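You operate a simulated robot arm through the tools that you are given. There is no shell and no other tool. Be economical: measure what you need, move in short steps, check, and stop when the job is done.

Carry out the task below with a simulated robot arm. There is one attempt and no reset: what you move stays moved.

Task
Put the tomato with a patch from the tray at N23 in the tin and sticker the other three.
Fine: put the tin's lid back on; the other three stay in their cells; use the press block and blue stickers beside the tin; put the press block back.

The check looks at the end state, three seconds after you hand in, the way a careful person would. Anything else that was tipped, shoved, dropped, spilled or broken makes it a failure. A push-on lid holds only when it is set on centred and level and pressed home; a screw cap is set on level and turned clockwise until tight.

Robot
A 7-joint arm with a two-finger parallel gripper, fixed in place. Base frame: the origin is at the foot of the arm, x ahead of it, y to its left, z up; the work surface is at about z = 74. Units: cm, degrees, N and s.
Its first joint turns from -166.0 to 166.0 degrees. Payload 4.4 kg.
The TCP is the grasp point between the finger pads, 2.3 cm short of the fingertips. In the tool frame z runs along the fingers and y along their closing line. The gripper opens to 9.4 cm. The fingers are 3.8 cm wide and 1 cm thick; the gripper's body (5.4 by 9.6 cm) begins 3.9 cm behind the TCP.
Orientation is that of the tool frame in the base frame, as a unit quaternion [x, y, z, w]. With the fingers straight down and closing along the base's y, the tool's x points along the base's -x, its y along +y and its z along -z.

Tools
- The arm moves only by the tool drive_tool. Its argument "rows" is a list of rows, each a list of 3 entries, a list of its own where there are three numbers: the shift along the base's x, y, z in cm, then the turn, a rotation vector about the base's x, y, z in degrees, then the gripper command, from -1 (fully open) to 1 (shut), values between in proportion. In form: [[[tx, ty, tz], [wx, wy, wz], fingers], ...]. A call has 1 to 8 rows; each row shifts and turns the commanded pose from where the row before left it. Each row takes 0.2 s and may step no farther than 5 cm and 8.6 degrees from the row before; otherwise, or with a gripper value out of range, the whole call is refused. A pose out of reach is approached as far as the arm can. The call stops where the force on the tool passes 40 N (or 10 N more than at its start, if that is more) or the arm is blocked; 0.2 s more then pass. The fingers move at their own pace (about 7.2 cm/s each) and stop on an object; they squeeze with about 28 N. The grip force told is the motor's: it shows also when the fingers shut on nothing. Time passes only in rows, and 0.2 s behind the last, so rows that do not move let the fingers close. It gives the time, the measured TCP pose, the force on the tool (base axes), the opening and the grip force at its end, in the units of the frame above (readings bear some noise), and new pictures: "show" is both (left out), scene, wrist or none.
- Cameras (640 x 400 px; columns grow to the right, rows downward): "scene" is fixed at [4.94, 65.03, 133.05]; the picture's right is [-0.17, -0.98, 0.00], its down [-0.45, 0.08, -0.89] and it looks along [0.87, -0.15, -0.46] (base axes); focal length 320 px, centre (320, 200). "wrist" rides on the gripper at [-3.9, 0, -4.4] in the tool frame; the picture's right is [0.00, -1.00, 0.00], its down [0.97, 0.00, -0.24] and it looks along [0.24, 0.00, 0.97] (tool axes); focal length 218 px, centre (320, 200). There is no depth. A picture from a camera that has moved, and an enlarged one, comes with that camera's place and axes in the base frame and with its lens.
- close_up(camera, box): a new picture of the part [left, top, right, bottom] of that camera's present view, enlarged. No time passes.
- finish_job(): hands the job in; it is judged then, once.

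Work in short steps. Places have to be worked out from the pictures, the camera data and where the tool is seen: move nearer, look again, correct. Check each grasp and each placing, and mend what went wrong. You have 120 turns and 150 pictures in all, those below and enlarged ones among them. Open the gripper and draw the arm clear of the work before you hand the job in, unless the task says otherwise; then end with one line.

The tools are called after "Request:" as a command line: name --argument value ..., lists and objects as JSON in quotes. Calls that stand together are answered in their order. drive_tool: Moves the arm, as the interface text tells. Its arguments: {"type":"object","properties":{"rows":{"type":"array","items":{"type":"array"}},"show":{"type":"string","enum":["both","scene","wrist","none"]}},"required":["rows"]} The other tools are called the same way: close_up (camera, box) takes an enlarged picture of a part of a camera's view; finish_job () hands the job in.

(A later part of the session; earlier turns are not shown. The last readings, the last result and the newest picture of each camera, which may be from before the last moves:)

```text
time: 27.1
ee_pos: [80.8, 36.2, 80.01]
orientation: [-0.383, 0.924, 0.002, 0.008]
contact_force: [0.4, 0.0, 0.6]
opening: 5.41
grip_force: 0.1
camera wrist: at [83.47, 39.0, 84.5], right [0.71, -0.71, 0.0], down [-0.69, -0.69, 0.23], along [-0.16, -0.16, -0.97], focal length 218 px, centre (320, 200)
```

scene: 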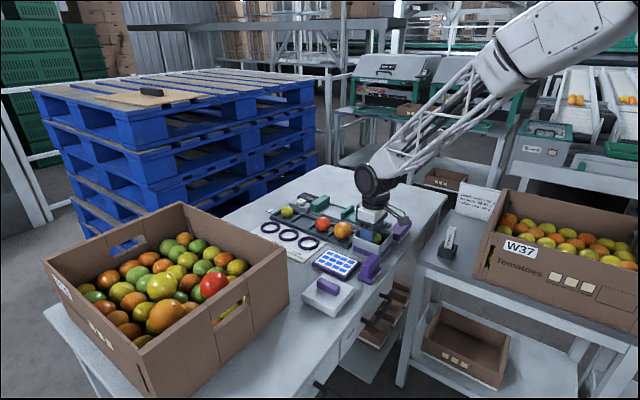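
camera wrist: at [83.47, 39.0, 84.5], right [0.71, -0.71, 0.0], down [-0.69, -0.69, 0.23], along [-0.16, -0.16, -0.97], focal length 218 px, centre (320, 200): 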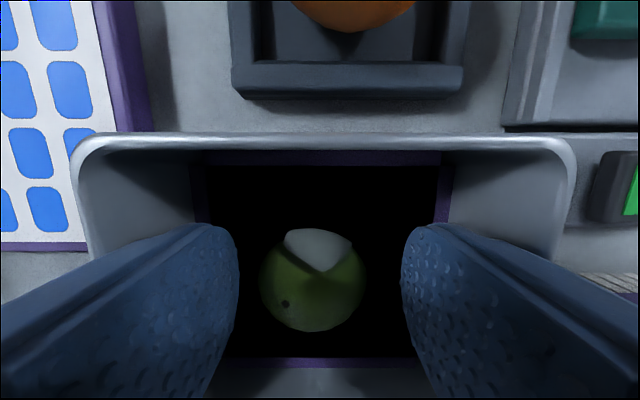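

Tomato sits in the tin. Rise, level the tool (about 0.9° residual tilt), and go back over the lid.

Request:
drive_tool --rows '[[[0, 0, 3], [0, 0, 0], -0.15], [[0, 0, 4.5], [0, 0, 0], -0.15], [[0, 0, 4.5], [-0.57, 0.75, 0], -0.15], [[-3.3, 3.2, 0], [0, 0, 0], -0.15], [[-3.3, 3.2, 0], [0, 0, 0], -0.15], [[-3.3, 3.2, 0], [0, 0, 0], -0.15], [[-3.3, 3.2, 0], [0, 0, 0], -0.3], [[-3.2, 3.1, 0], [0, 0, 0], -0.3]]'

```text
time: 28.9
ee_pos: [64.12, 52.01, 92.1]
orientation: [-0.384, 0.923, 0.0, 0.0]
contact_force: [1.0, 0.4, 0.8]
opening: 6.13
grip_force: 0.0
camera wrist: at [67.01, 54.79, 96.62], right [0.71, -0.71, 0.0], down [-0.69, -0.69, 0.24], along [-0.17, -0.17, -0.97], focal length 218 px, centre (320, 200)
```

scene: 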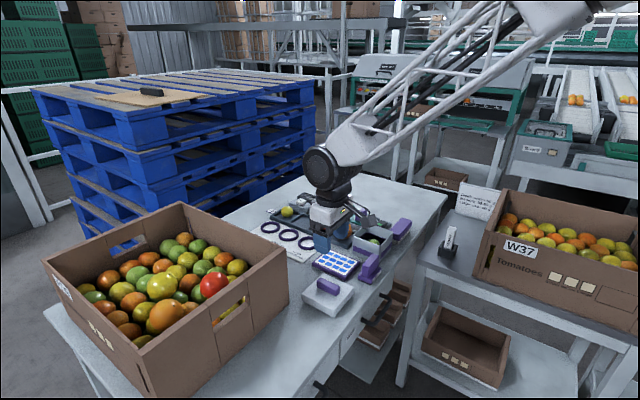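
wrist: 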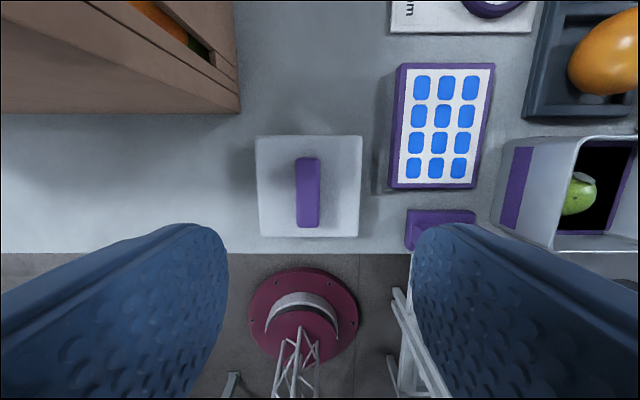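

The handle appears ~1 cm left of the tool line. Shift by (-0.7,+0.7), descend part way and recheck.

Request:
drive_tool --rows '[[[-0.7, 0.7, -3], [0, 0, 0], -0.3], [[0, 0, -4], [0, 0, 0], -0.3], [[0, 0, -3], [0, 0, 0], -0.3]]' --show "wrist"

```text
time: 29.7
ee_pos: [63.6, 52.56, 82.15]
orientation: [-0.383, 0.924, 0.0, 0.0]
contact_force: [0.6, 0.2, 0.7]
opening: 6.11
grip_force: 0.0
camera wrist: at [66.48, 55.43, 86.59], right [0.71, -0.71, 0.0], down [-0.68, -0.69, 0.24], along [-0.17, -0.17, -0.97], focal length 218 px, centre (320, 200)
```

wrist: 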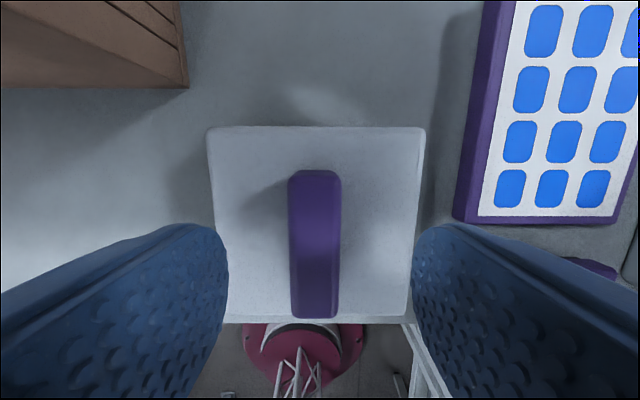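

Good alignment. Down to z 79.3 and grip.

Request:
drive_tool --rows '[[[-0.1, 0.1, -1.5], [0, 0, 0], -0.3], [[0, 0, -1.3], [0, 0, 0], -0.3], [[0, 0, 0], [0, 0, 0], 0.9], [[0, 0, 0], [0, 0, 0], 0.9], [[0, 0, 0], [0, 0, 0], 0.9]]' --show "none"

Request:
drive_tool --rows '[[[0, 0, 2], [0, 0, 0], 0.9], [[0, 0, 4], [0, 0, 0], 0.9], [[0, 0, 4], [0, 0, 0], 0.9], [[0, 0, 4], [0, 0, 0], 0.9]]'

```text
time: 30.9
ee_pos: [63.52, 52.77, 79.27]
orientation: [-0.383, 0.924, 0.0, 0.0]
contact_force: [2.5, 1.6, 11.8]
opening: 1.93
grip_force: 28.3
```

```text
time: 31.9
ee_pos: [63.46, 52.98, 93.27]
orientation: [-0.383, 0.924, -0.001, -0.002]
contact_force: [-0.3, -0.6, -0.6]
opening: 1.94
grip_force: 28.1
camera wrist: at [66.22, 55.79, 97.74], right [0.71, -0.71, 0.0], down [-0.68, -0.69, 0.24], along [-0.17, -0.17, -0.97], focal length 218 px, centre (320, 200)
```

scene: 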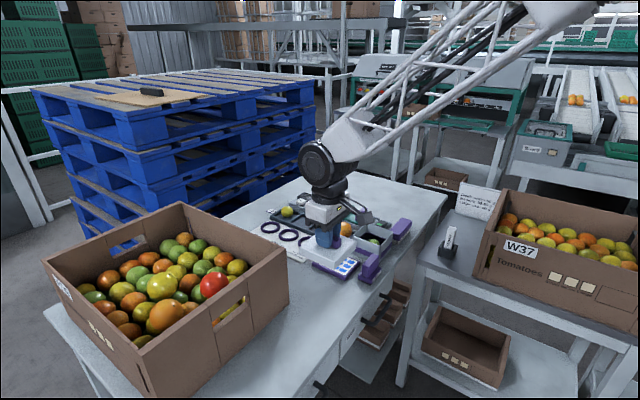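
wrist: 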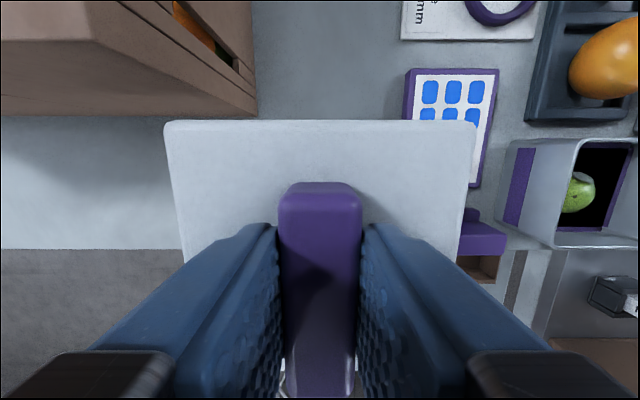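

Lid held, about 0.2 cm forward relative to the first grasp. Carry it over the tin, aiming TCP at (80.5,35.9).

Request:
drive_tool --rows '[[[3.41, -3.42, 0], [0, 0, 0], 0.9], [[3.41, -3.42, 0], [0, 0, 0], 0.9], [[3.41, -3.42, 0], [0, 0, 0], 0.9], [[3.41, -3.42, 0], [0, 0, 0], 0.9], [[3.4, -3.4, 0], [0, 0, 0], 0.9], [[0, 0, -2], [0, 0, 0], 0.9], [[0, 0, -2], [0, 0, 0], 0.9]]'

Request:
close_up --camera "scene" --box '[330, 180, 430, 250]'

```text
time: 33.5
ee_pos: [80.33, 35.58, 89.4]
orientation: [-0.383, 0.924, 0.0, 0.0]
contact_force: [-0.3, -0.6, -1.3]
opening: 1.92
grip_force: 27.8
camera wrist: at [83.17, 38.35, 93.79], right [0.71, -0.71, 0.0], down [-0.68, -0.69, 0.24], along [-0.17, -0.17, -0.97], focal length 218 px, centre (320, 200)
```

scene: 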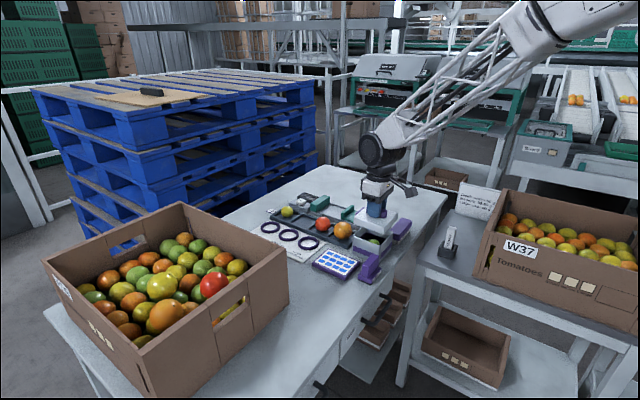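
wrist: 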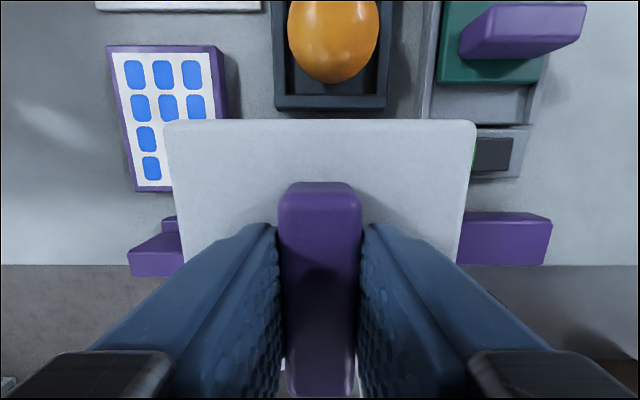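

```text
5.71 times, centred on (380, 215) of scene
camera zoom: at [4.94, 65.03, 133.05], right [-0.17, -0.98, 0.0], down [-0.45, 0.08, -0.89], along [0.87, -0.15, -0.46], focal length 1829 px, centre (-23, 114)
```

zoom: 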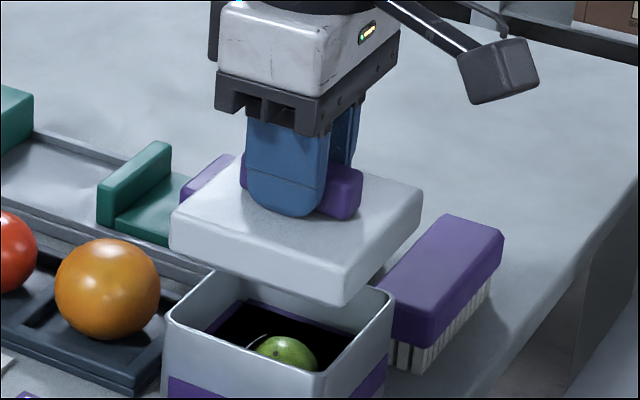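

The lid may be slightly too far right (−y). I enlarge more to measure lid versus rim corners.

Request:
close_up --camera "scene" --box '[352, 205, 408, 252]'

```text
8.51 times, centred on (380, 228) of scene
camera zoom: at [4.94, 65.03, 133.05], right [-0.17, -0.98, 0.0], down [-0.45, 0.08, -0.89], along [0.87, -0.15, -0.46], focal length 2724 px, centre (-191, -43)
```

zoom: 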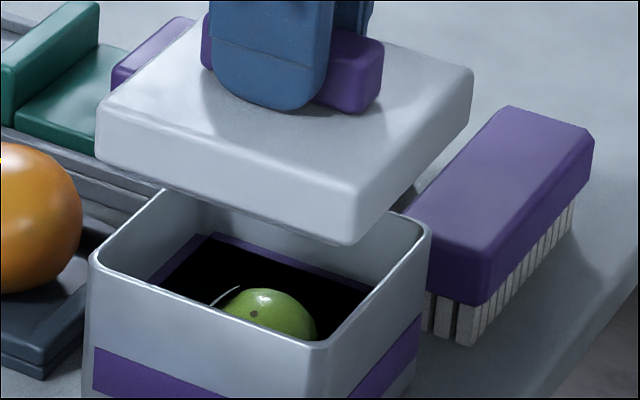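

The scene puts the lid ~0.55 cm too far right; the wrist estimate of the rim agrees. Shift (+0.27,+0.5), lower to just above the rim and recheck.

Request:
drive_tool --rows '[[[0.27, 0.5, -1], [0, 0, 0], 0.9], [[0, 0, -1.6], [0, 0, 0], 0.9], [[0, 0, 0], [0, 0, 0], 0.9]]' --show "wrist"

Request:
close_up --camera "scene" --box '[352, 205, 408, 252]'

```text
time: 34.3
ee_pos: [80.7, 36.26, 86.56]
orientation: [-0.383, 0.924, 0.0, 0.0]
contact_force: [0.3, 0.9, 0.0]
opening: 1.93
grip_force: 28.2
camera wrist: at [83.56, 39.07, 91.05], right [0.71, -0.71, 0.0], down [-0.68, -0.69, 0.24], along [-0.17, -0.17, -0.97], focal length 218 px, centre (320, 200)
```

wrist: 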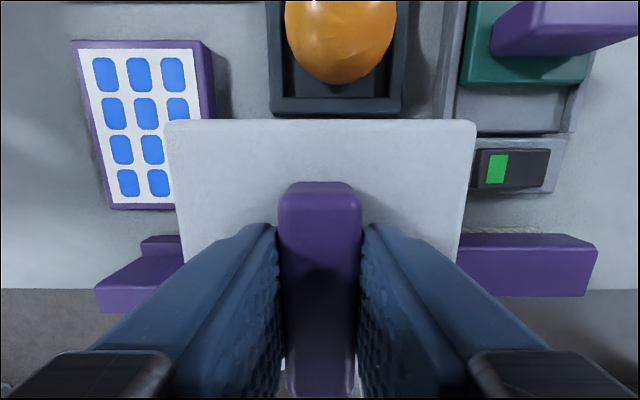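

```text
8.51 times, centred on (380, 228) of scene
camera zoom: at [4.94, 65.03, 133.05], right [-0.17, -0.98, 0.0], down [-0.45, 0.08, -0.89], along [0.87, -0.15, -0.46], focal length 2724 px, centre (-191, -43)
```

zoom: 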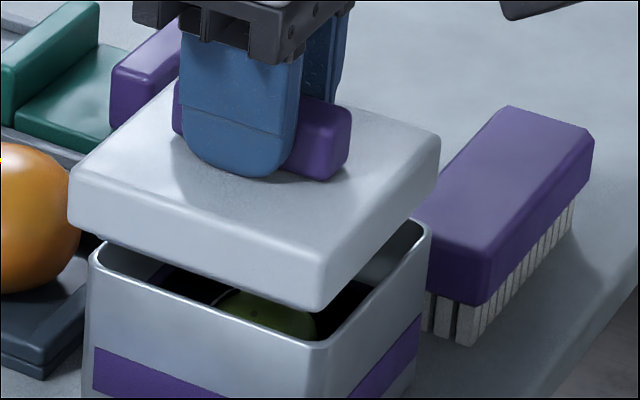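

Now it is ~0.2 cm too far left; shift (-0.12,-0.25) and check once more.

Request:
drive_tool --rows '[[[-0.12, -0.25, -0.6], [0, 0, 0], 0.9], [[0, 0, 0], [0, 0, 0], 0.9]]' --show "none"

Request:
close_up --camera "scene" --box '[352, 205, 408, 252]'

```text
time: 34.9
ee_pos: [80.58, 35.98, 86.18]
orientation: [-0.384, 0.923, -0.001, -0.001]
contact_force: [0.5, 0.5, -0.9]
opening: 1.92
grip_force: 27.5
```

```text
8.51 times, centred on (380, 228) of scene
camera zoom: at [4.94, 65.03, 133.05], right [-0.17, -0.98, 0.0], down [-0.45, 0.08, -0.89], along [0.87, -0.15, -0.46], focal length 2724 px, centre (-191, -43)
```

zoom: 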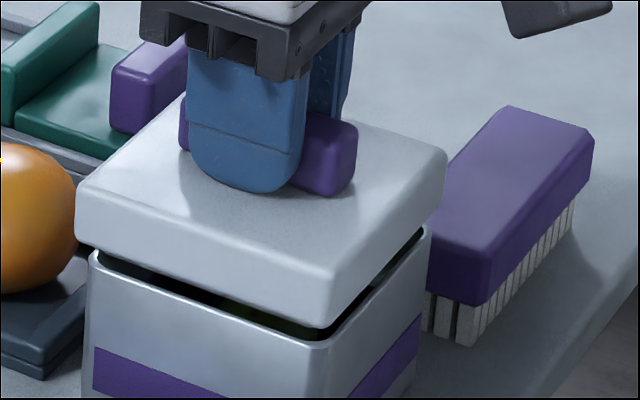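

Lateral centring is now symmetric. I nudge -0.12 in x (first-grasp reference) and lower gently to seat.

Request:
drive_tool --rows '[[[-0.12, 0, -0.3], [0, 0, 0], 0.9], [[0, 0, -0.3], [0, 0, 0], 0.9], [[0, 0, -0.2], [0, 0, 0], 0.9]]' --show "none"

Request:
close_up --camera "scene" --box '[352, 205, 408, 252]'

```text
time: 35.7
ee_pos: [80.59, 35.92, 85.3]
orientation: [-0.383, 0.924, 0.0, 0.0]
contact_force: [-2.3, 0.1, 5.4]
opening: 1.9
grip_force: 27.9
```

```text
8.51 times, centred on (380, 228) of scene
camera zoom: at [4.94, 65.03, 133.05], right [-0.17, -0.98, 0.0], down [-0.45, 0.08, -0.89], along [0.87, -0.15, -0.46], focal length 2724 px, centre (-191, -43)
```

zoom: 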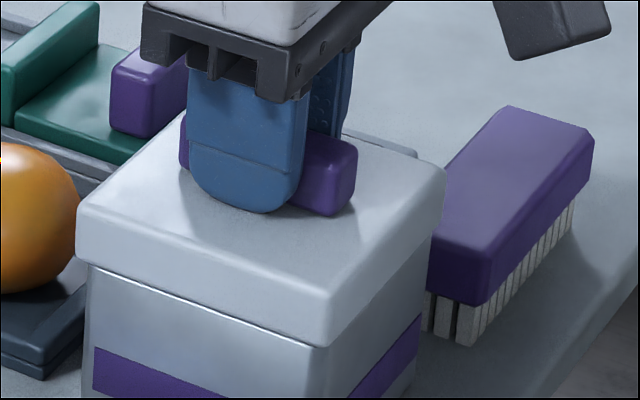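

Height matches the original seating. Now press home firmly.

Request:
drive_tool --rows '[[[0, 0, -0.3], [0, 0, 0], 0.9], [[0, 0, -0.4], [0, 0, 0], 0.9], [[0, 0, -0.5], [0, 0, 0], 0.9], [[0, 0, -0.5], [0, 0, 0], 0.9]]' --show "none"

Request:
close_up --camera "scene" --box '[352, 205, 408, 252]'

```text
time: 36.1
ee_pos: [80.7, 36.03, 85.13]
orientation: [-0.384, 0.923, 0.0, 0.001]
contact_force: [-0.9, -0.9, 1.3]
opening: 1.96
grip_force: 27.6
stopped in row 2: the force on the tool passed its limit (the readings are from after the stop); the commanded pose is now the measured one
```

```text
8.51 times, centred on (380, 228) of scene
camera zoom: at [4.94, 65.03, 133.05], right [-0.17, -0.98, 0.0], down [-0.45, 0.08, -0.89], along [0.87, -0.15, -0.46], focal length 2724 px, centre (-191, -43)
```

zoom: 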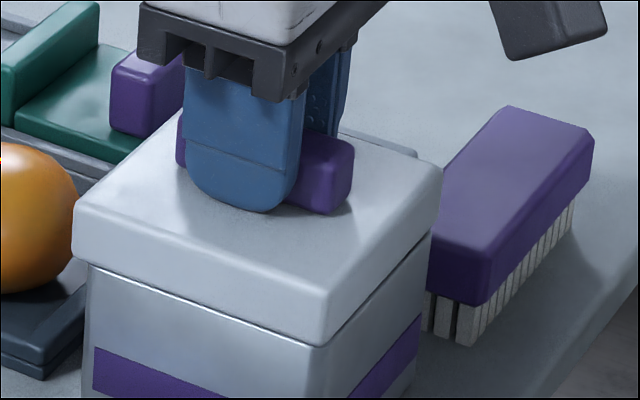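

Pressed past 40 N, height equals the original seating. Release, rise and compare with the first picture.

Request:
drive_tool --rows '[[[0, 0, 0], [0, 0, 0], -0.3], [[0, 0, 0], [0, 0, 0], -0.3], [[0, 0, 2], [0, 0, 0], -0.3], [[0, 0, 4], [0, 0, 0], -0.3], [[0, 0, 4], [0, 0, 0], -0.3]]' --show "wrist"

Request:
close_up --camera "scene" --box '[330, 205, 420, 290]'

Request:
close_up --camera "scene" --box '[352, 205, 408, 252]'

```text
time: 37.3
ee_pos: [80.76, 36.0, 95.21]
orientation: [-0.384, 0.923, 0.001, 0.001]
contact_force: [0.5, 0.2, -2.0]
opening: 6.09
grip_force: 0.1
camera wrist: at [83.54, 38.73, 99.62], right [0.71, -0.71, 0.0], down [-0.69, -0.69, 0.24], along [-0.17, -0.17, -0.97], focal length 218 px, centre (320, 200)
```

wrist: 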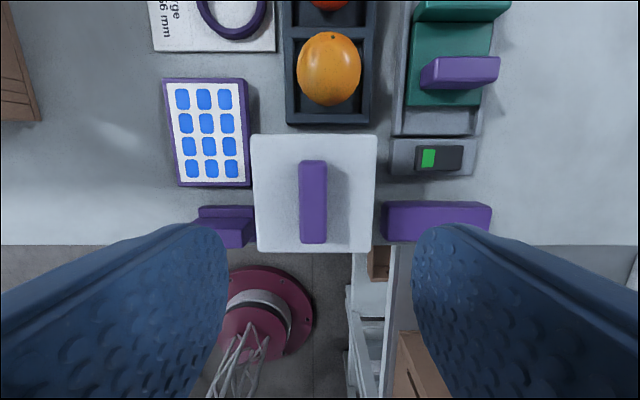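

```text
4.71 times, centred on (375, 248) of scene
camera zoom: at [4.94, 65.03, 133.05], right [-0.17, -0.98, 0.0], down [-0.45, 0.08, -0.89], along [0.87, -0.15, -0.46], focal length 1506 px, centre (61, -24)
```

zoom: 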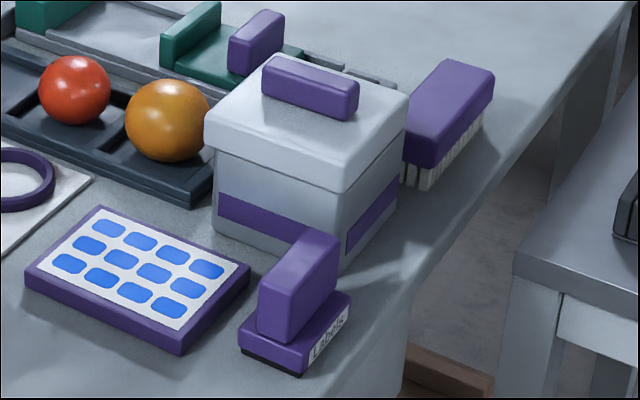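

```text
8.51 times, centred on (380, 228) of scene
camera zoom: at [4.94, 65.03, 133.05], right [-0.17, -0.98, 0.0], down [-0.45, 0.08, -0.89], along [0.87, -0.15, -0.46], focal length 2724 px, centre (-191, -43)
```

zoom: 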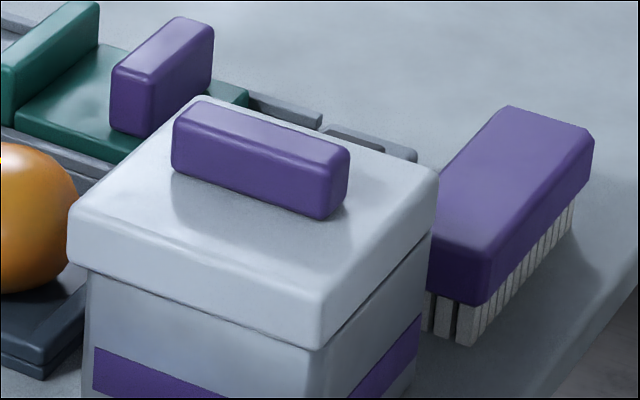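

The lid sits at the right height but ~0.25 cm toward +y from where it was originally. I regrip, lift slightly, shift and press again.

Request:
drive_tool --rows '[[[-0.15, 0.15, -4], [0, 0, 0], -0.3], [[0, 0, -4], [0, 0, 0], -0.3], [[0, 0, -1.9], [0, 0, 0], -0.3], [[0, 0, 0], [0, 0, 0], 0.9], [[0, 0, 0], [0, 0, 0], 0.9], [[0, 0, 0], [0, 0, 0], 0.9]]' --show "wrist"

Request:
close_up --camera "scene" --box '[352, 205, 408, 252]'

```text
time: 38.7
ee_pos: [80.7, 36.16, 85.37]
orientation: [-0.383, 0.924, 0.0, 0.002]
contact_force: [1.1, 0.0, 0.7]
opening: 1.95
grip_force: 28.2
camera wrist: at [83.46, 38.95, 89.84], right [0.71, -0.71, 0.0], down [-0.69, -0.69, 0.24], along [-0.17, -0.17, -0.97], focal length 218 px, centre (320, 200)
```

wrist: 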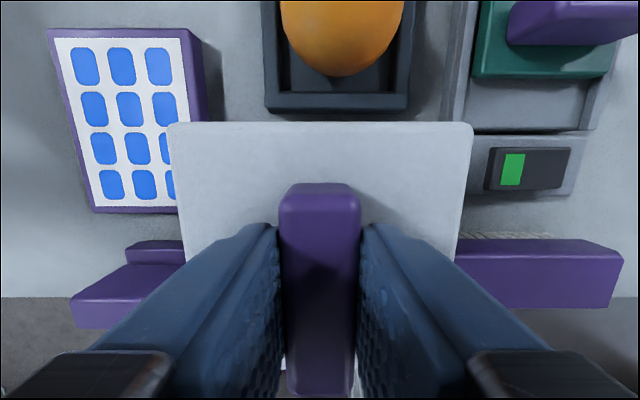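

```text
8.51 times, centred on (380, 228) of scene
camera zoom: at [4.94, 65.03, 133.05], right [-0.17, -0.98, 0.0], down [-0.45, 0.08, -0.89], along [0.87, -0.15, -0.46], focal length 2724 px, centre (-191, -43)
```

zoom: 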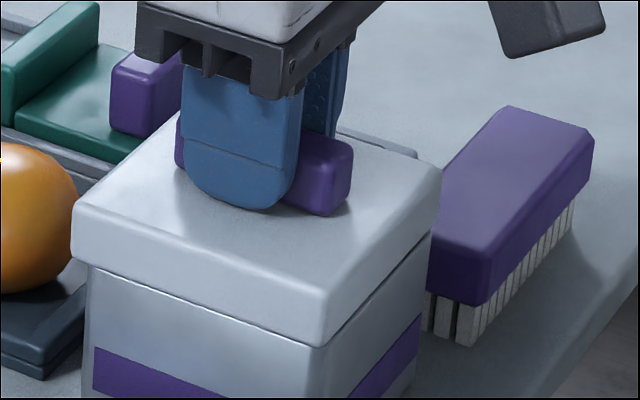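

Regripped. Lift 0.8 cm, shift (+0.08,-0.28), and check.

Request:
drive_tool --rows '[[[0, 0, 0.8], [0, 0, 0], 0.9], [[0.08, -0.28, 0], [0, 0, 0], 0.9], [[0, 0, 0], [0, 0, 0], 0.9]]' --show "wrist"

Request:
close_up --camera "scene" --box '[352, 205, 408, 252]'

```text
time: 39.5
ee_pos: [80.65, 35.9, 86.1]
orientation: [-0.383, 0.924, 0.001, 0.002]
contact_force: [-0.3, -0.2, -0.8]
opening: 1.94
grip_force: 28.0
camera wrist: at [83.46, 38.69, 90.58], right [0.71, -0.71, 0.0], down [-0.69, -0.69, 0.24], along [-0.17, -0.17, -0.97], focal length 218 px, centre (320, 200)
```

wrist: 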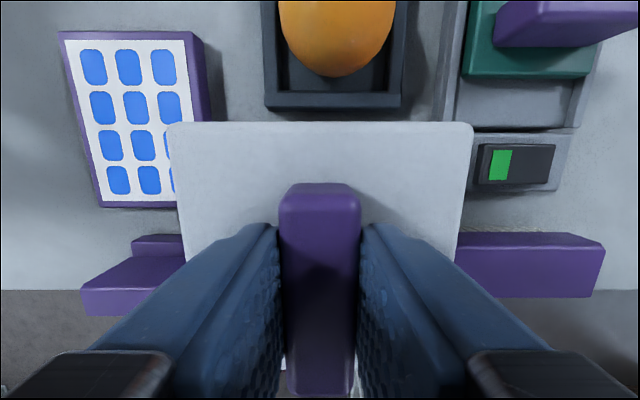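

```text
8.51 times, centred on (380, 228) of scene
camera zoom: at [4.94, 65.03, 133.05], right [-0.17, -0.98, 0.0], down [-0.45, 0.08, -0.89], along [0.87, -0.15, -0.46], focal length 2724 px, centre (-191, -43)
```

zoom: 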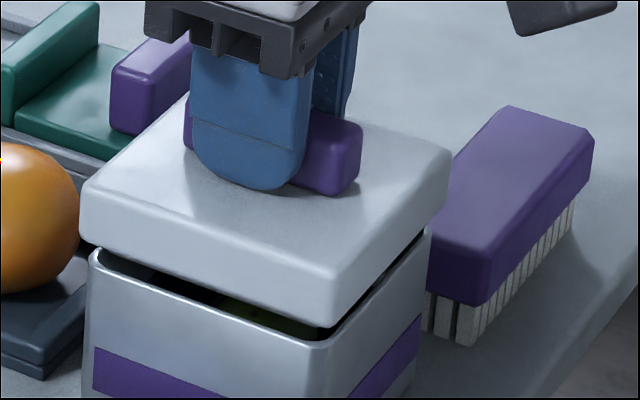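

Now matches the original position (col centre 265 vs 264). Lower and press home.

Request:
drive_tool --rows '[[[0, 0, -0.4], [0, 0, 0], 0.9], [[0, 0, -0.4], [0, 0, 0], 0.9], [[0, 0, -0.2], [0, 0, 0], 0.9], [[0, 0, -0.2], [0, 0, 0], 0.9], [[0, 0, -0.2], [0, 0, 0], 0.9], [[0, 0, -0.2], [0, 0, 0], 0.9], [[0, 0, -0.2], [0, 0, 0], 0.9]]' --show "none"

Request:
close_up --camera "scene" --box '[352, 205, 408, 252]'

```text
time: 40.7
ee_pos: [80.69, 36.05, 85.34]
orientation: [-0.384, 0.923, 0.0, 0.004]
contact_force: [-1.1, -0.9, 2.7]
opening: 1.92
grip_force: 27.9
stopped in row 5: the force on the tool passed its limit (the readings are from after the stop); the commanded pose is now the measured one
```

```text
8.51 times, centred on (380, 228) of scene
camera zoom: at [4.94, 65.03, 133.05], right [-0.17, -0.98, 0.0], down [-0.45, 0.08, -0.89], along [0.87, -0.15, -0.46], focal length 2724 px, centre (-191, -43)
```

zoom: 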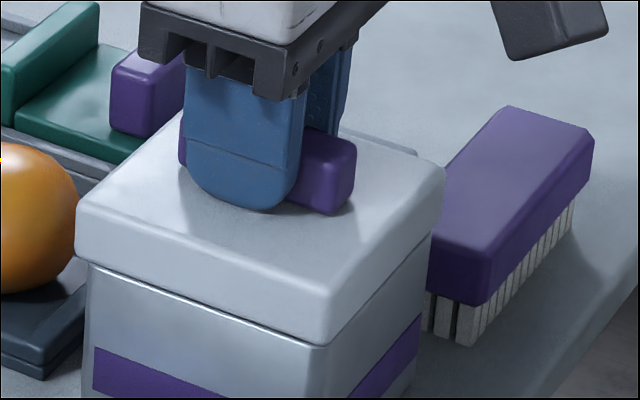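

Tripped the 40 N limit again. Release, and I'll finish by pressing down on the handle with closed fingers (no grip side-loads).

Request:
drive_tool --rows '[[[0, 0, 0], [0, 0, 0], 0.5], [[0, 0, 0], [0, 0, 0], 0.3], [[0, 0, 0], [0, 0, 0], 0.3], [[0, 0, 3], [0, 0, 0], 0.3]]' --show "wrist"

Request:
close_up --camera "scene" --box '[352, 205, 408, 252]'

```text
time: 41.7
ee_pos: [80.65, 35.93, 88.23]
orientation: [-0.383, 0.924, -0.001, 0.004]
contact_force: [-0.7, 0.6, -0.7]
opening: 3.29
grip_force: 0.1
camera wrist: at [83.48, 38.71, 92.78], right [0.71, -0.71, 0.0], down [-0.69, -0.69, 0.24], along [-0.16, -0.17, -0.97], focal length 218 px, centre (320, 200)
```

wrist: 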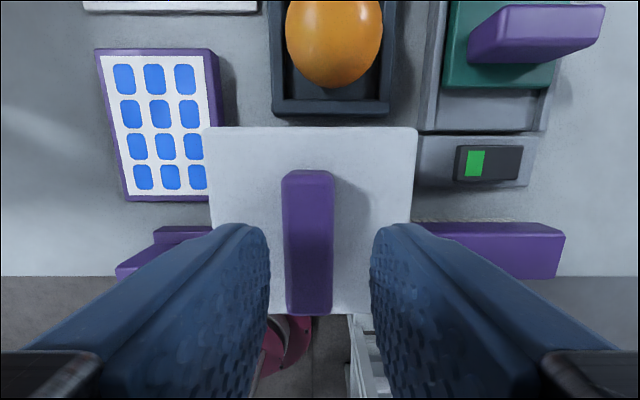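

```text
8.51 times, centred on (380, 228) of scene
camera zoom: at [4.94, 65.03, 133.05], right [-0.17, -0.98, 0.0], down [-0.45, 0.08, -0.89], along [0.87, -0.15, -0.46], focal length 2724 px, centre (-191, -43)
```

zoom: 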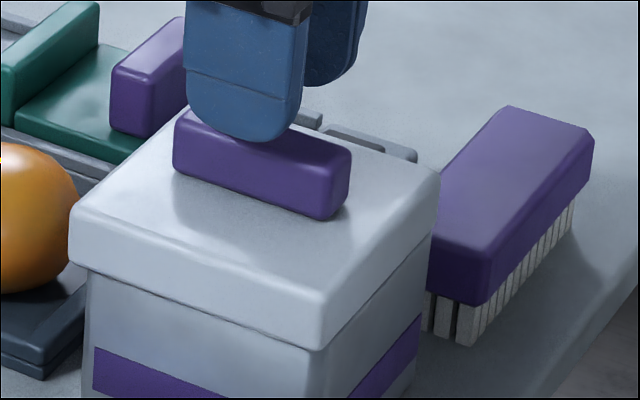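

Lid settles level at the same place each time. I close the fingers and press straight down on the handle top.

Request:
drive_tool --rows '[[[-0.15, 0.15, 0.7], [0.25, 0, 0], 1], [[0, 0, 0], [0, 0, 0], 1], [[0, 0, 0], [0, 0, 0], 1], [[0, 0, -1], [0, 0, 0], 1], [[0, 0, -0.5], [0, 0, 0], 1], [[0, 0, -0.4], [0, 0, 0], 1], [[0, 0, -0.4], [0, 0, 0], 1]]' --show "wrist"

```text
time: 43.2
ee_pos: [80.74, 36.24, 87.42]
orientation: [-0.383, 0.924, 0.002, 0.007]
contact_force: [-0.7, -1.4, 7.2]
opening: 0.0
grip_force: 27.9
stopped in row 7: the force on the tool passed its limit (the readings are from after the stop); the commanded pose is now the measured one
camera wrist: at [83.52, 38.95, 92.01], right [0.71, -0.71, 0.0], down [-0.69, -0.69, 0.23], along [-0.16, -0.16, -0.97], focal length 218 px, centre (320, 200)
```

wrist: 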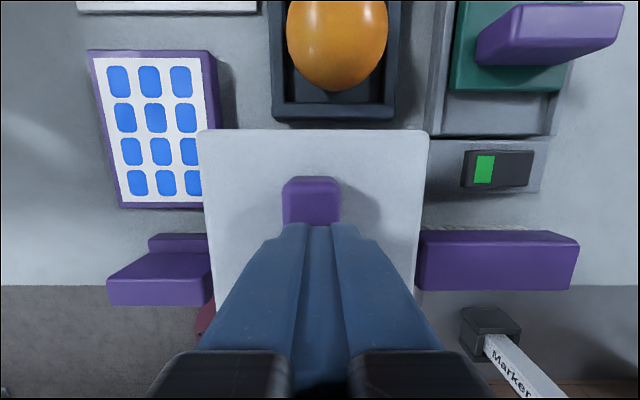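

Pressed on the handle top to the force limit. Rise and examine the lid.

Request:
drive_tool --rows '[[[0, 0, 3], [-0.57, 0.75, 0], 1], [[0, 0, 4], [0, 0, 0], 1]]' --show "wrist"

Request:
close_up --camera "scene" --box '[352, 205, 408, 252]'

Request:
close_up --camera "wrist" --box '[220, 100, 420, 270]'

```text
time: 43.8
ee_pos: [80.72, 35.99, 94.43]
orientation: [-0.383, 0.924, 0.001, -0.002]
contact_force: [-1.1, 0.7, -0.9]
opening: 0.03
grip_force: 28.0
camera wrist: at [83.62, 38.88, 98.85], right [0.71, -0.71, 0.0], down [-0.68, -0.69, 0.24], along [-0.17, -0.17, -0.97], focal length 218 px, centre (320, 200)
```

wrist: 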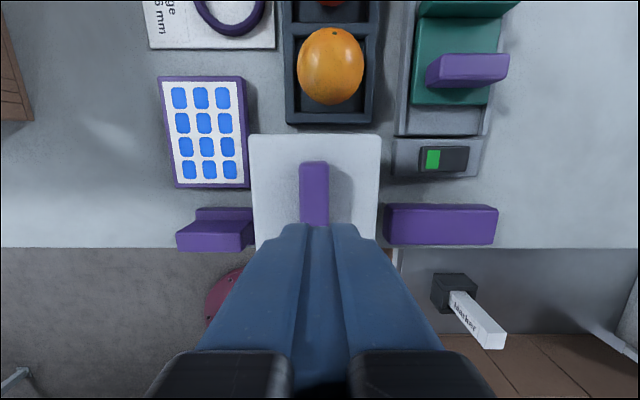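

```text
8.51 times, centred on (380, 228) of scene
camera zoom: at [4.94, 65.03, 133.05], right [-0.17, -0.98, 0.0], down [-0.45, 0.08, -0.89], along [0.87, -0.15, -0.46], focal length 2724 px, centre (-191, -43)
```

zoom: 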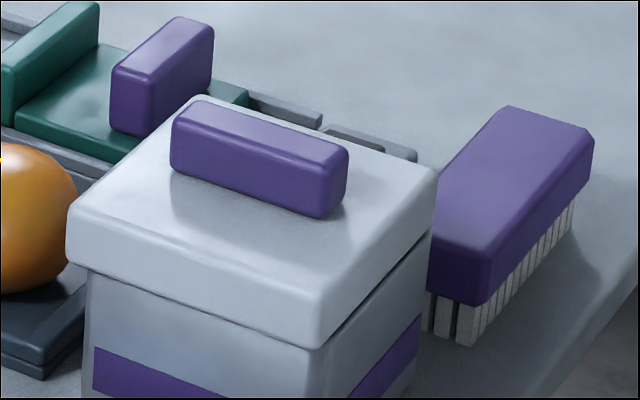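

```text
2.35 times, centred on (320, 185) of wrist
camera zoom: at [83.62, 38.88, 98.85], right [0.71, -0.71, 0.0], down [-0.68, -0.69, 0.24], along [-0.17, -0.17, -0.97], focal length 514 px, centre (320, 235)
```

zoom: 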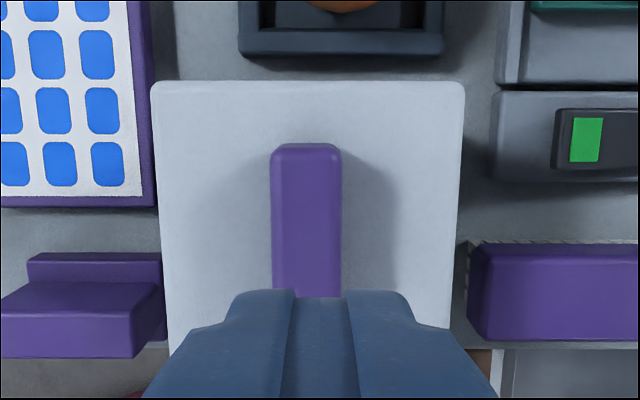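

The lid is level at its original height but slid ~0.45 cm toward +y because the arm yields outward when pressing. I regrip, and will preset an offset to compensate.

Request:
drive_tool --rows '[[[-0.1, 0.2, 0], [0, 0, 0], 0.2], [[0, 0, -4], [0, 0, 0], 0.2], [[0, 0, -4], [0, 0, 0], 0.2], [[0, 0, -1], [0, 0, 0], 0.2], [[0, 0, 0], [0, 0, 0], 0.9], [[0, 0, 0], [0, 0, 0], 0.9], [[0, 0, 0.6], [0, 0, 0], 0.9], [[-0.15, -0.5, 0], [0, 0, 0], 0.9]]' --show "wrist"

Request:
close_up --camera "scene" --box '[352, 205, 408, 252]'

```text
time: 45.6
ee_pos: [80.56, 35.9, 85.9]
orientation: [-0.384, 0.923, 0.0, -0.001]
contact_force: [-0.1, 0.1, -0.3]
opening: 1.94
grip_force: 27.4
camera wrist: at [83.44, 38.8, 90.37], right [0.71, -0.71, 0.0], down [-0.68, -0.69, 0.24], along [-0.17, -0.17, -0.97], focal length 218 px, centre (320, 200)
```

wrist: 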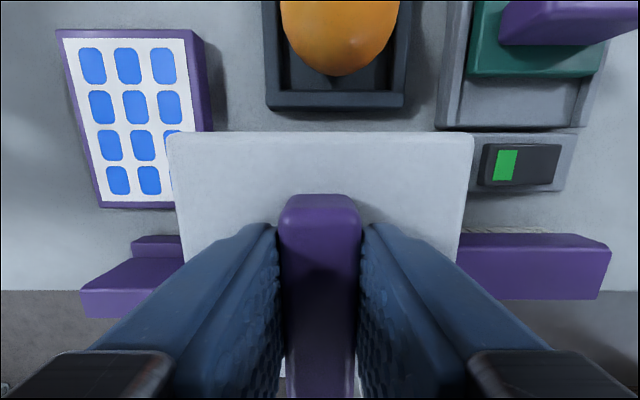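

```text
8.51 times, centred on (380, 228) of scene
camera zoom: at [4.94, 65.03, 133.05], right [-0.17, -0.98, 0.0], down [-0.45, 0.08, -0.89], along [0.87, -0.15, -0.46], focal length 2724 px, centre (-191, -43)
```

zoom: 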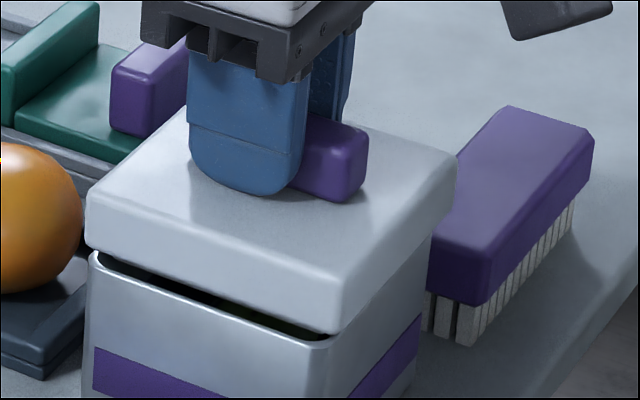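

Preset is ~0.3 cm to the right as intended. Press down now.

Request:
drive_tool --rows '[[[0, 0, -0.4], [0, 0, 0], 0.9], [[0, 0, -0.3], [0, 0, 0], 0.9], [[0, 0, -0.2], [0, 0, 0], 0.9], [[0, 0, -0.2], [0, 0, 0], 0.9], [[0, 0, -0.2], [0, 0, 0], 0.9], [[0, 0, -0.2], [0, 0, 0], 0.9], [[0, 0, -0.2], [0, 0, 0], 0.9]]' --show "none"

Request:
close_up --camera "scene" --box '[352, 205, 408, 252]'

```text
time: 46.7
ee_pos: [80.59, 35.93, 85.38]
orientation: [-0.384, 0.923, 0.0, 0.0]
contact_force: [-1.1, -0.8, 2.5]
opening: 1.97
grip_force: 27.7
stopped in row 5: the force on the tool passed its limit (the readings are from after the stop); the commanded pose is now the measured one
```

```text
8.51 times, centred on (380, 228) of scene
camera zoom: at [4.94, 65.03, 133.05], right [-0.17, -0.98, 0.0], down [-0.45, 0.08, -0.89], along [0.87, -0.15, -0.46], focal length 2724 px, centre (-191, -43)
```

zoom: 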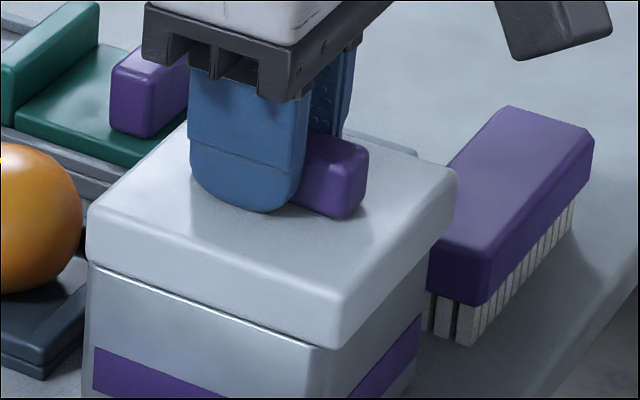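

It didn't slip this time; so lift slightly, move +0.28 in y, and press again.

Request:
drive_tool --rows '[[[0, 0, 0.5], [0, 0, 0], 0.9], [[0.08, 0.28, 0], [0, 0, 0], 0.9], [[0, 0, -0.3], [0, 0, 0], 0.9], [[0, 0, -0.3], [0, 0, 0], 0.9], [[0, 0, -0.2], [0, 0, 0], 0.9], [[0, 0, -0.2], [0, 0, 0], 0.9], [[0, 0, -0.2], [0, 0, 0], 0.9], [[0, 0, -0.2], [0, 0, 0], 0.9]]' --show "none"

Request:
close_up --camera "scene" --box '[352, 205, 408, 252]'

```text
time: 48.0
ee_pos: [80.91, 36.2, 85.31]
orientation: [-0.385, 0.923, 0.0, 0.002]
contact_force: [-0.8, -0.9, 2.7]
opening: 1.94
grip_force: 28.4
stopped in row 6: the force on the tool passed its limit (the readings are from after the stop); the commanded pose is now the measured one
```

```text
8.51 times, centred on (380, 228) of scene
camera zoom: at [4.94, 65.03, 133.05], right [-0.17, -0.98, 0.0], down [-0.45, 0.08, -0.89], along [0.87, -0.15, -0.46], focal length 2724 px, centre (-191, -43)
```

zoom: 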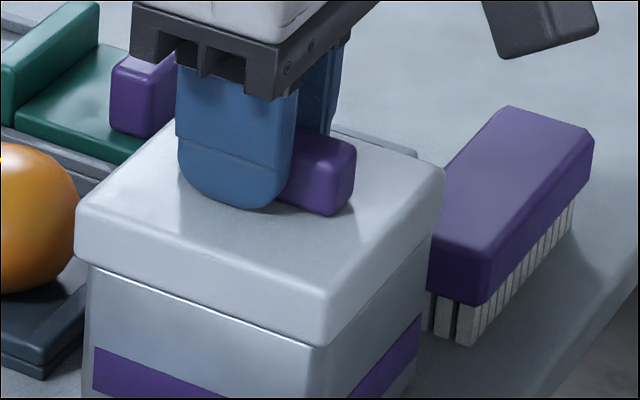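

Centre col 261 (target ~262). Release slowly and check for slip.

Request:
drive_tool --rows '[[[0, 0, 0], [0, 0, 0], 0.58], [[0, 0, 0], [0, 0, 0], 0.56], [[0, 0, 0], [0, 0, 0], 0.54], [[0, 0, 0], [0, 0, 0], 0.5], [[0, 0, 0], [0, 0, 0], 0.45], [[0, 0, 0], [0, 0, 0], 0.4]]' --show "wrist"

Request:
close_up --camera "scene" --box '[352, 205, 408, 252]'

```text
time: 49.4
ee_pos: [80.74, 36.36, 85.34]
orientation: [-0.384, 0.923, 0.0, 0.003]
contact_force: [2.7, -2.6, 12.1]
opening: 2.65
grip_force: 0.0
camera wrist: at [83.67, 39.08, 89.75], right [0.71, -0.71, 0.0], down [-0.69, -0.69, 0.23], along [-0.16, -0.17, -0.97], focal length 218 px, centre (320, 200)
```

wrist: 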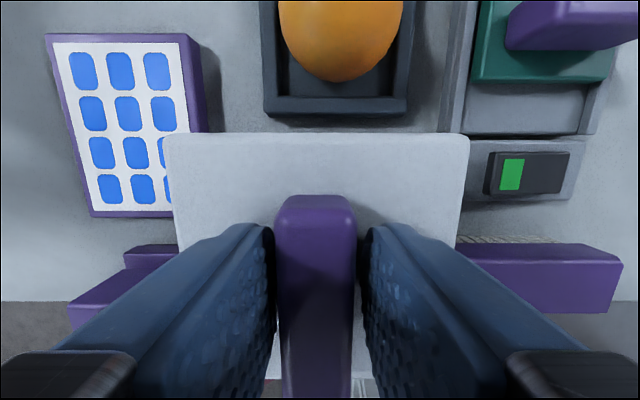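

```text
8.51 times, centred on (380, 228) of scene
camera zoom: at [4.94, 65.03, 133.05], right [-0.17, -0.98, 0.0], down [-0.45, 0.08, -0.89], along [0.87, -0.15, -0.46], focal length 2724 px, centre (-191, -43)
```

zoom: 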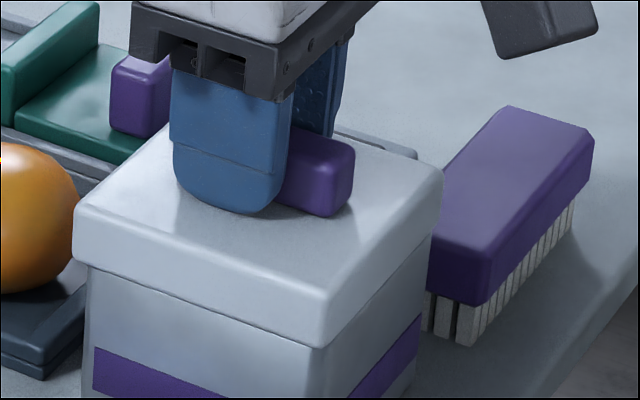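

The fingertips brush the lid top, which explains the slip; the lid is now within ~0.15 cm of centre. Rise, close, and give one final straight press on the handle.

Request:
drive_tool --rows '[[[0, 0, 1], [0, 0, 0], 0.4], [[0, 0, 2.5], [-0.2, 0.25, 0], 0.4], [[0, 0, 0], [0, 0, 0], 1], [[0, 0, 0], [0, 0, 0], 1], [[0, -0.25, -0.7], [0, 0, 0], 1], [[0, 0, -0.5], [0, 0, 0], 1], [[0, 0, -0.3], [0, 0, 0], 1]]' --show "none"

Request:
drive_tool --rows '[[[0, 0, -0.15], [0, 0, 0], 1], [[0, 0, -0.15], [0, 0, 0], 1]]' --show "none"

Request:
close_up --camera "scene" --box '[352, 205, 408, 252]'

```text
time: 51.0
ee_pos: [80.92, 36.0, 87.56]
orientation: [-0.384, 0.923, 0.0, 0.002]
contact_force: [-9.6, 0.9, 28.3]
opening: 0.0
grip_force: 28.4
```

```text
time: 51.4
ee_pos: [80.87, 36.13, 87.58]
orientation: [-0.385, 0.923, 0.0, 0.003]
contact_force: [1.7, 1.1, 5.9]
opening: 0.01
grip_force: 28.2
stopped in row 1: the force on the tool passed its limit (the readings are from after the stop); the commanded pose is now the measured one
```

```text
8.51 times, centred on (380, 228) of scene
camera zoom: at [4.94, 65.03, 133.05], right [-0.17, -0.98, 0.0], down [-0.45, 0.08, -0.89], along [0.87, -0.15, -0.46], focal length 2724 px, centre (-191, -43)
```

zoom: 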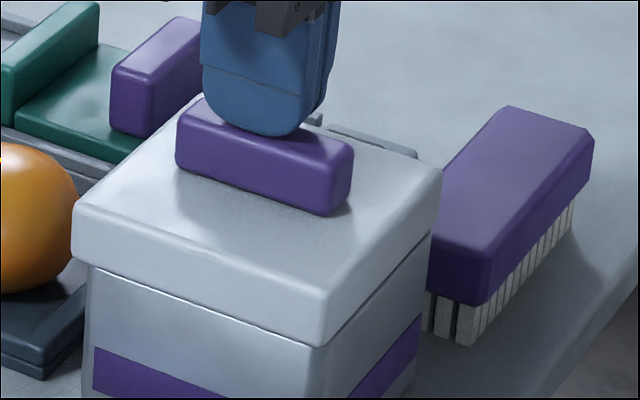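

Rise and look again without the gripper near.

Request:
drive_tool --rows '[[[0, 0, 3], [-0.2, 0.25, 0], 1], [[0, 0, 4], [0, 0, 0], 1], [[0, 0, 3], [0, 0, 0], 0]]' --show "wrist"

Request:
close_up --camera "scene" --box '[352, 205, 408, 252]'

Request:
close_up --camera "scene" --box '[330, 205, 420, 290]'

```text
time: 52.2
ee_pos: [80.77, 36.14, 97.5]
orientation: [-0.383, 0.924, -0.001, -0.001]
contact_force: [0.6, 0.7, -1.1]
opening: 4.71
grip_force: 0.0
camera wrist: at [83.67, 38.96, 101.84], right [0.71, -0.71, 0.0], down [-0.68, -0.69, 0.24], along [-0.17, -0.17, -0.97], focal length 218 px, centre (320, 200)
```

wrist: 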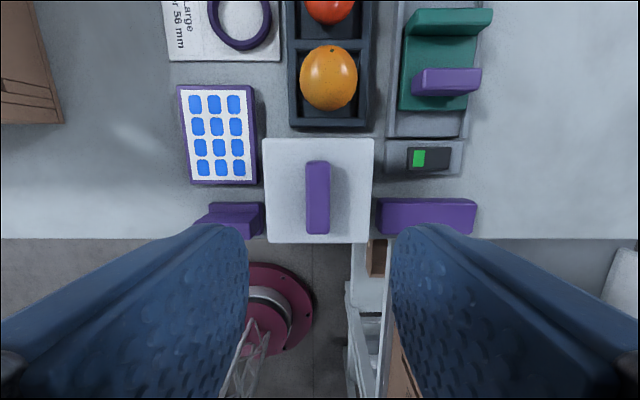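

```text
8.51 times, centred on (380, 228) of scene
camera zoom: at [4.94, 65.03, 133.05], right [-0.17, -0.98, 0.0], down [-0.45, 0.08, -0.89], along [0.87, -0.15, -0.46], focal length 2724 px, centre (-191, -43)
```

zoom: 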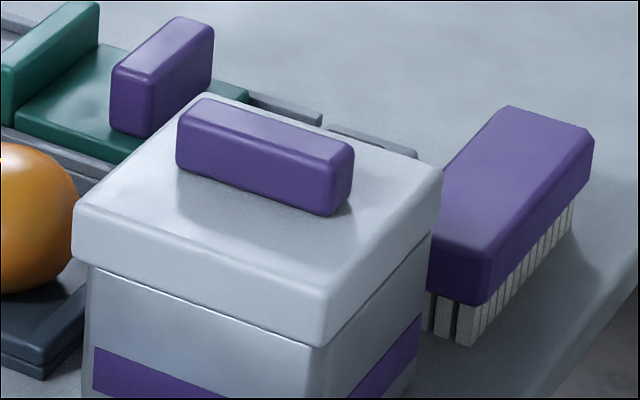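

```text
4.71 times, centred on (375, 248) of scene
camera zoom: at [4.94, 65.03, 133.05], right [-0.17, -0.98, 0.0], down [-0.45, 0.08, -0.89], along [0.87, -0.15, -0.46], focal length 1506 px, centre (61, -24)
```

zoom: 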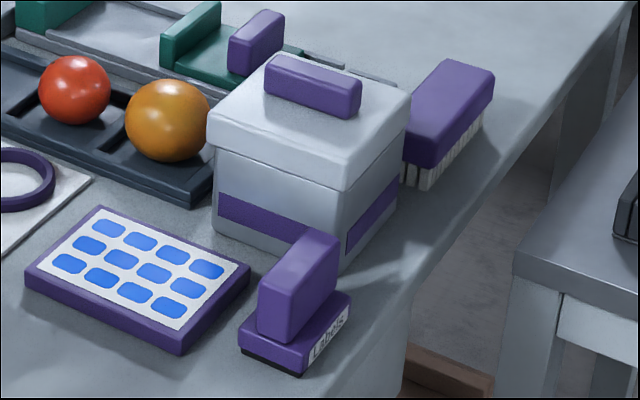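

Offset remaining is mainly ~0.3 cm along the tray direction (outward). I regrip higher on the handle so tips clear the lid, shift (-0.2,-0.25), reseat.

Request:
drive_tool --rows '[[[-0.07, 0.07, -4], [0, 0, 0], 0.2], [[0, 0, -4], [0, 0, 0], 0.2], [[0, 0, -3.4], [0, 0, 0], 0.2], [[0, 0, 0], [0, 0, 0], 0.9], [[0, 0, 0], [0, 0, 0], 0.9], [[0, 0, 0.6], [0, 0, 0], 0.9], [[-0.2, -0.25, 0], [0, 0, 0], 0.9], [[0, 0, 0], [0, 0, 0], 0.9]]' --show "wrist"

Request:
close_up --camera "scene" --box '[352, 205, 408, 252]'

```text
time: 54.0
ee_pos: [80.5, 36.07, 86.62]
orientation: [-0.383, 0.924, -0.002, -0.001]
contact_force: [-0.6, 0.2, -0.5]
opening: 1.91
grip_force: 27.7
camera wrist: at [83.4, 38.76, 91.1], right [0.71, -0.71, 0.0], down [-0.68, -0.69, 0.24], along [-0.17, -0.17, -0.97], focal length 218 px, centre (320, 200)
```

wrist: 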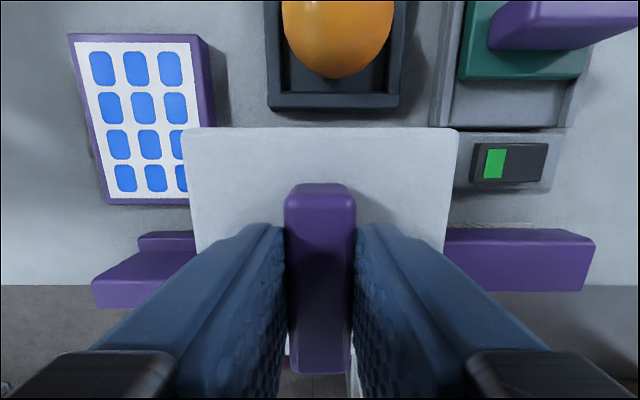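

```text
8.51 times, centred on (380, 228) of scene
camera zoom: at [4.94, 65.03, 133.05], right [-0.17, -0.98, 0.0], down [-0.45, 0.08, -0.89], along [0.87, -0.15, -0.46], focal length 2724 px, centre (-191, -43)
```

zoom: 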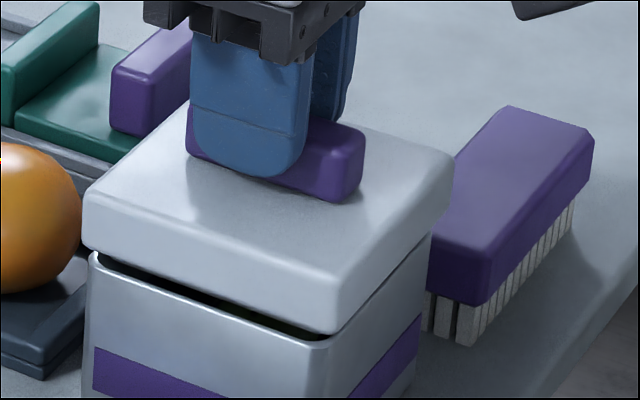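

Now slightly right (0.1 cm) as pre-compensation. Lower and press.

Request:
drive_tool --rows '[[[0, 0, -0.3], [0, 0, 0], 0.9], [[0, 0, -0.2], [0, 0, 0], 0.9], [[0, 0, -0.1], [0, 0, 0], 0.9], [[0, 0, -0.15], [0, 0, 0], 0.9], [[0, 0, -0.15], [0, 0, 0], 0.9], [[0, 0, -0.15], [0, 0, 0], 0.9], [[0, 0, -0.15], [0, 0, 0], 0.9]]' --show "none"

Request:
close_up --camera "scene" --box '[352, 205, 408, 252]'

```text
time: 55.6
ee_pos: [80.69, 35.88, 85.69]
orientation: [-0.385, 0.923, -0.001, 0.0]
contact_force: [-1.1, -1.6, 2.0]
opening: 1.93
grip_force: 28.4
stopped in row 7: the force on the tool passed its limit (the readings are from after the stop); the commanded pose is now the measured one
```

```text
8.51 times, centred on (380, 228) of scene
camera zoom: at [4.94, 65.03, 133.05], right [-0.17, -0.98, 0.0], down [-0.45, 0.08, -0.89], along [0.87, -0.15, -0.46], focal length 2724 px, centre (-191, -43)
```

zoom: 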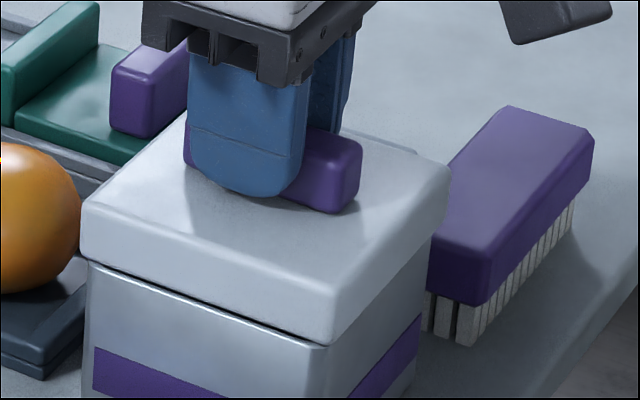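

Centre col 265, exactly the original. Release with tips clear of the lid and rise.

Request:
drive_tool --rows '[[[0, 0, 0], [0, 0, 0], 0.5], [[0, 0, 0], [0, 0, 0], 0.3], [[0, 0, 0], [0, 0, 0], 0.2], [[0, 0, 2], [0, 0, 0], 0.2], [[0, 0, 4], [0, 0, 0], 0.2], [[0, 0, 4], [0, 0, 0], 0.2]]' --show "wrist"

Request:
close_up --camera "scene" --box '[352, 205, 408, 252]'

```text
time: 57.0
ee_pos: [80.91, 35.89, 95.65]
orientation: [-0.383, 0.924, -0.001, 0.001]
contact_force: [0.1, 0.3, -0.7]
opening: 3.77
grip_force: 0.1
camera wrist: at [83.83, 38.72, 100.13], right [0.71, -0.71, 0.0], down [-0.68, -0.69, 0.24], along [-0.17, -0.17, -0.97], focal length 218 px, centre (320, 200)
```

wrist: 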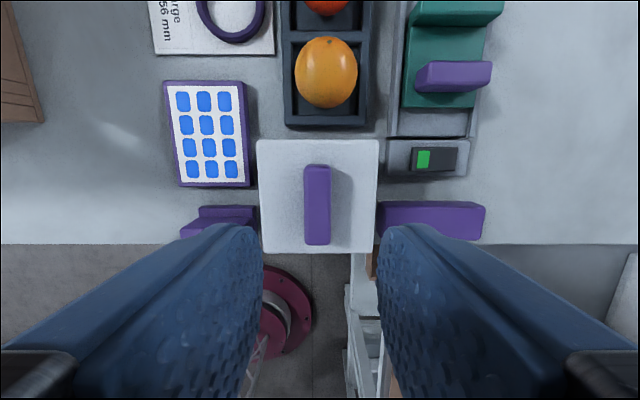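

```text
8.51 times, centred on (380, 228) of scene
camera zoom: at [4.94, 65.03, 133.05], right [-0.17, -0.98, 0.0], down [-0.45, 0.08, -0.89], along [0.87, -0.15, -0.46], focal length 2724 px, centre (-191, -43)
```

zoom: 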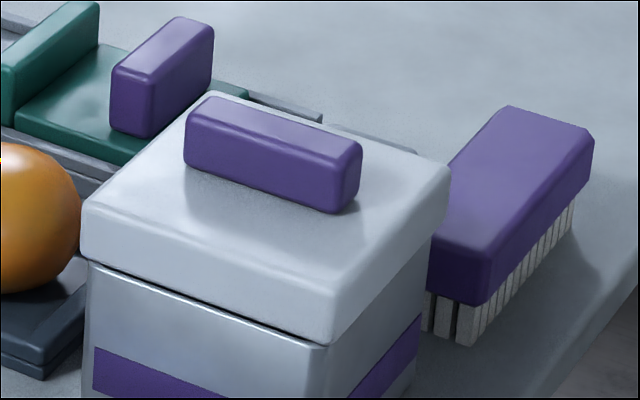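

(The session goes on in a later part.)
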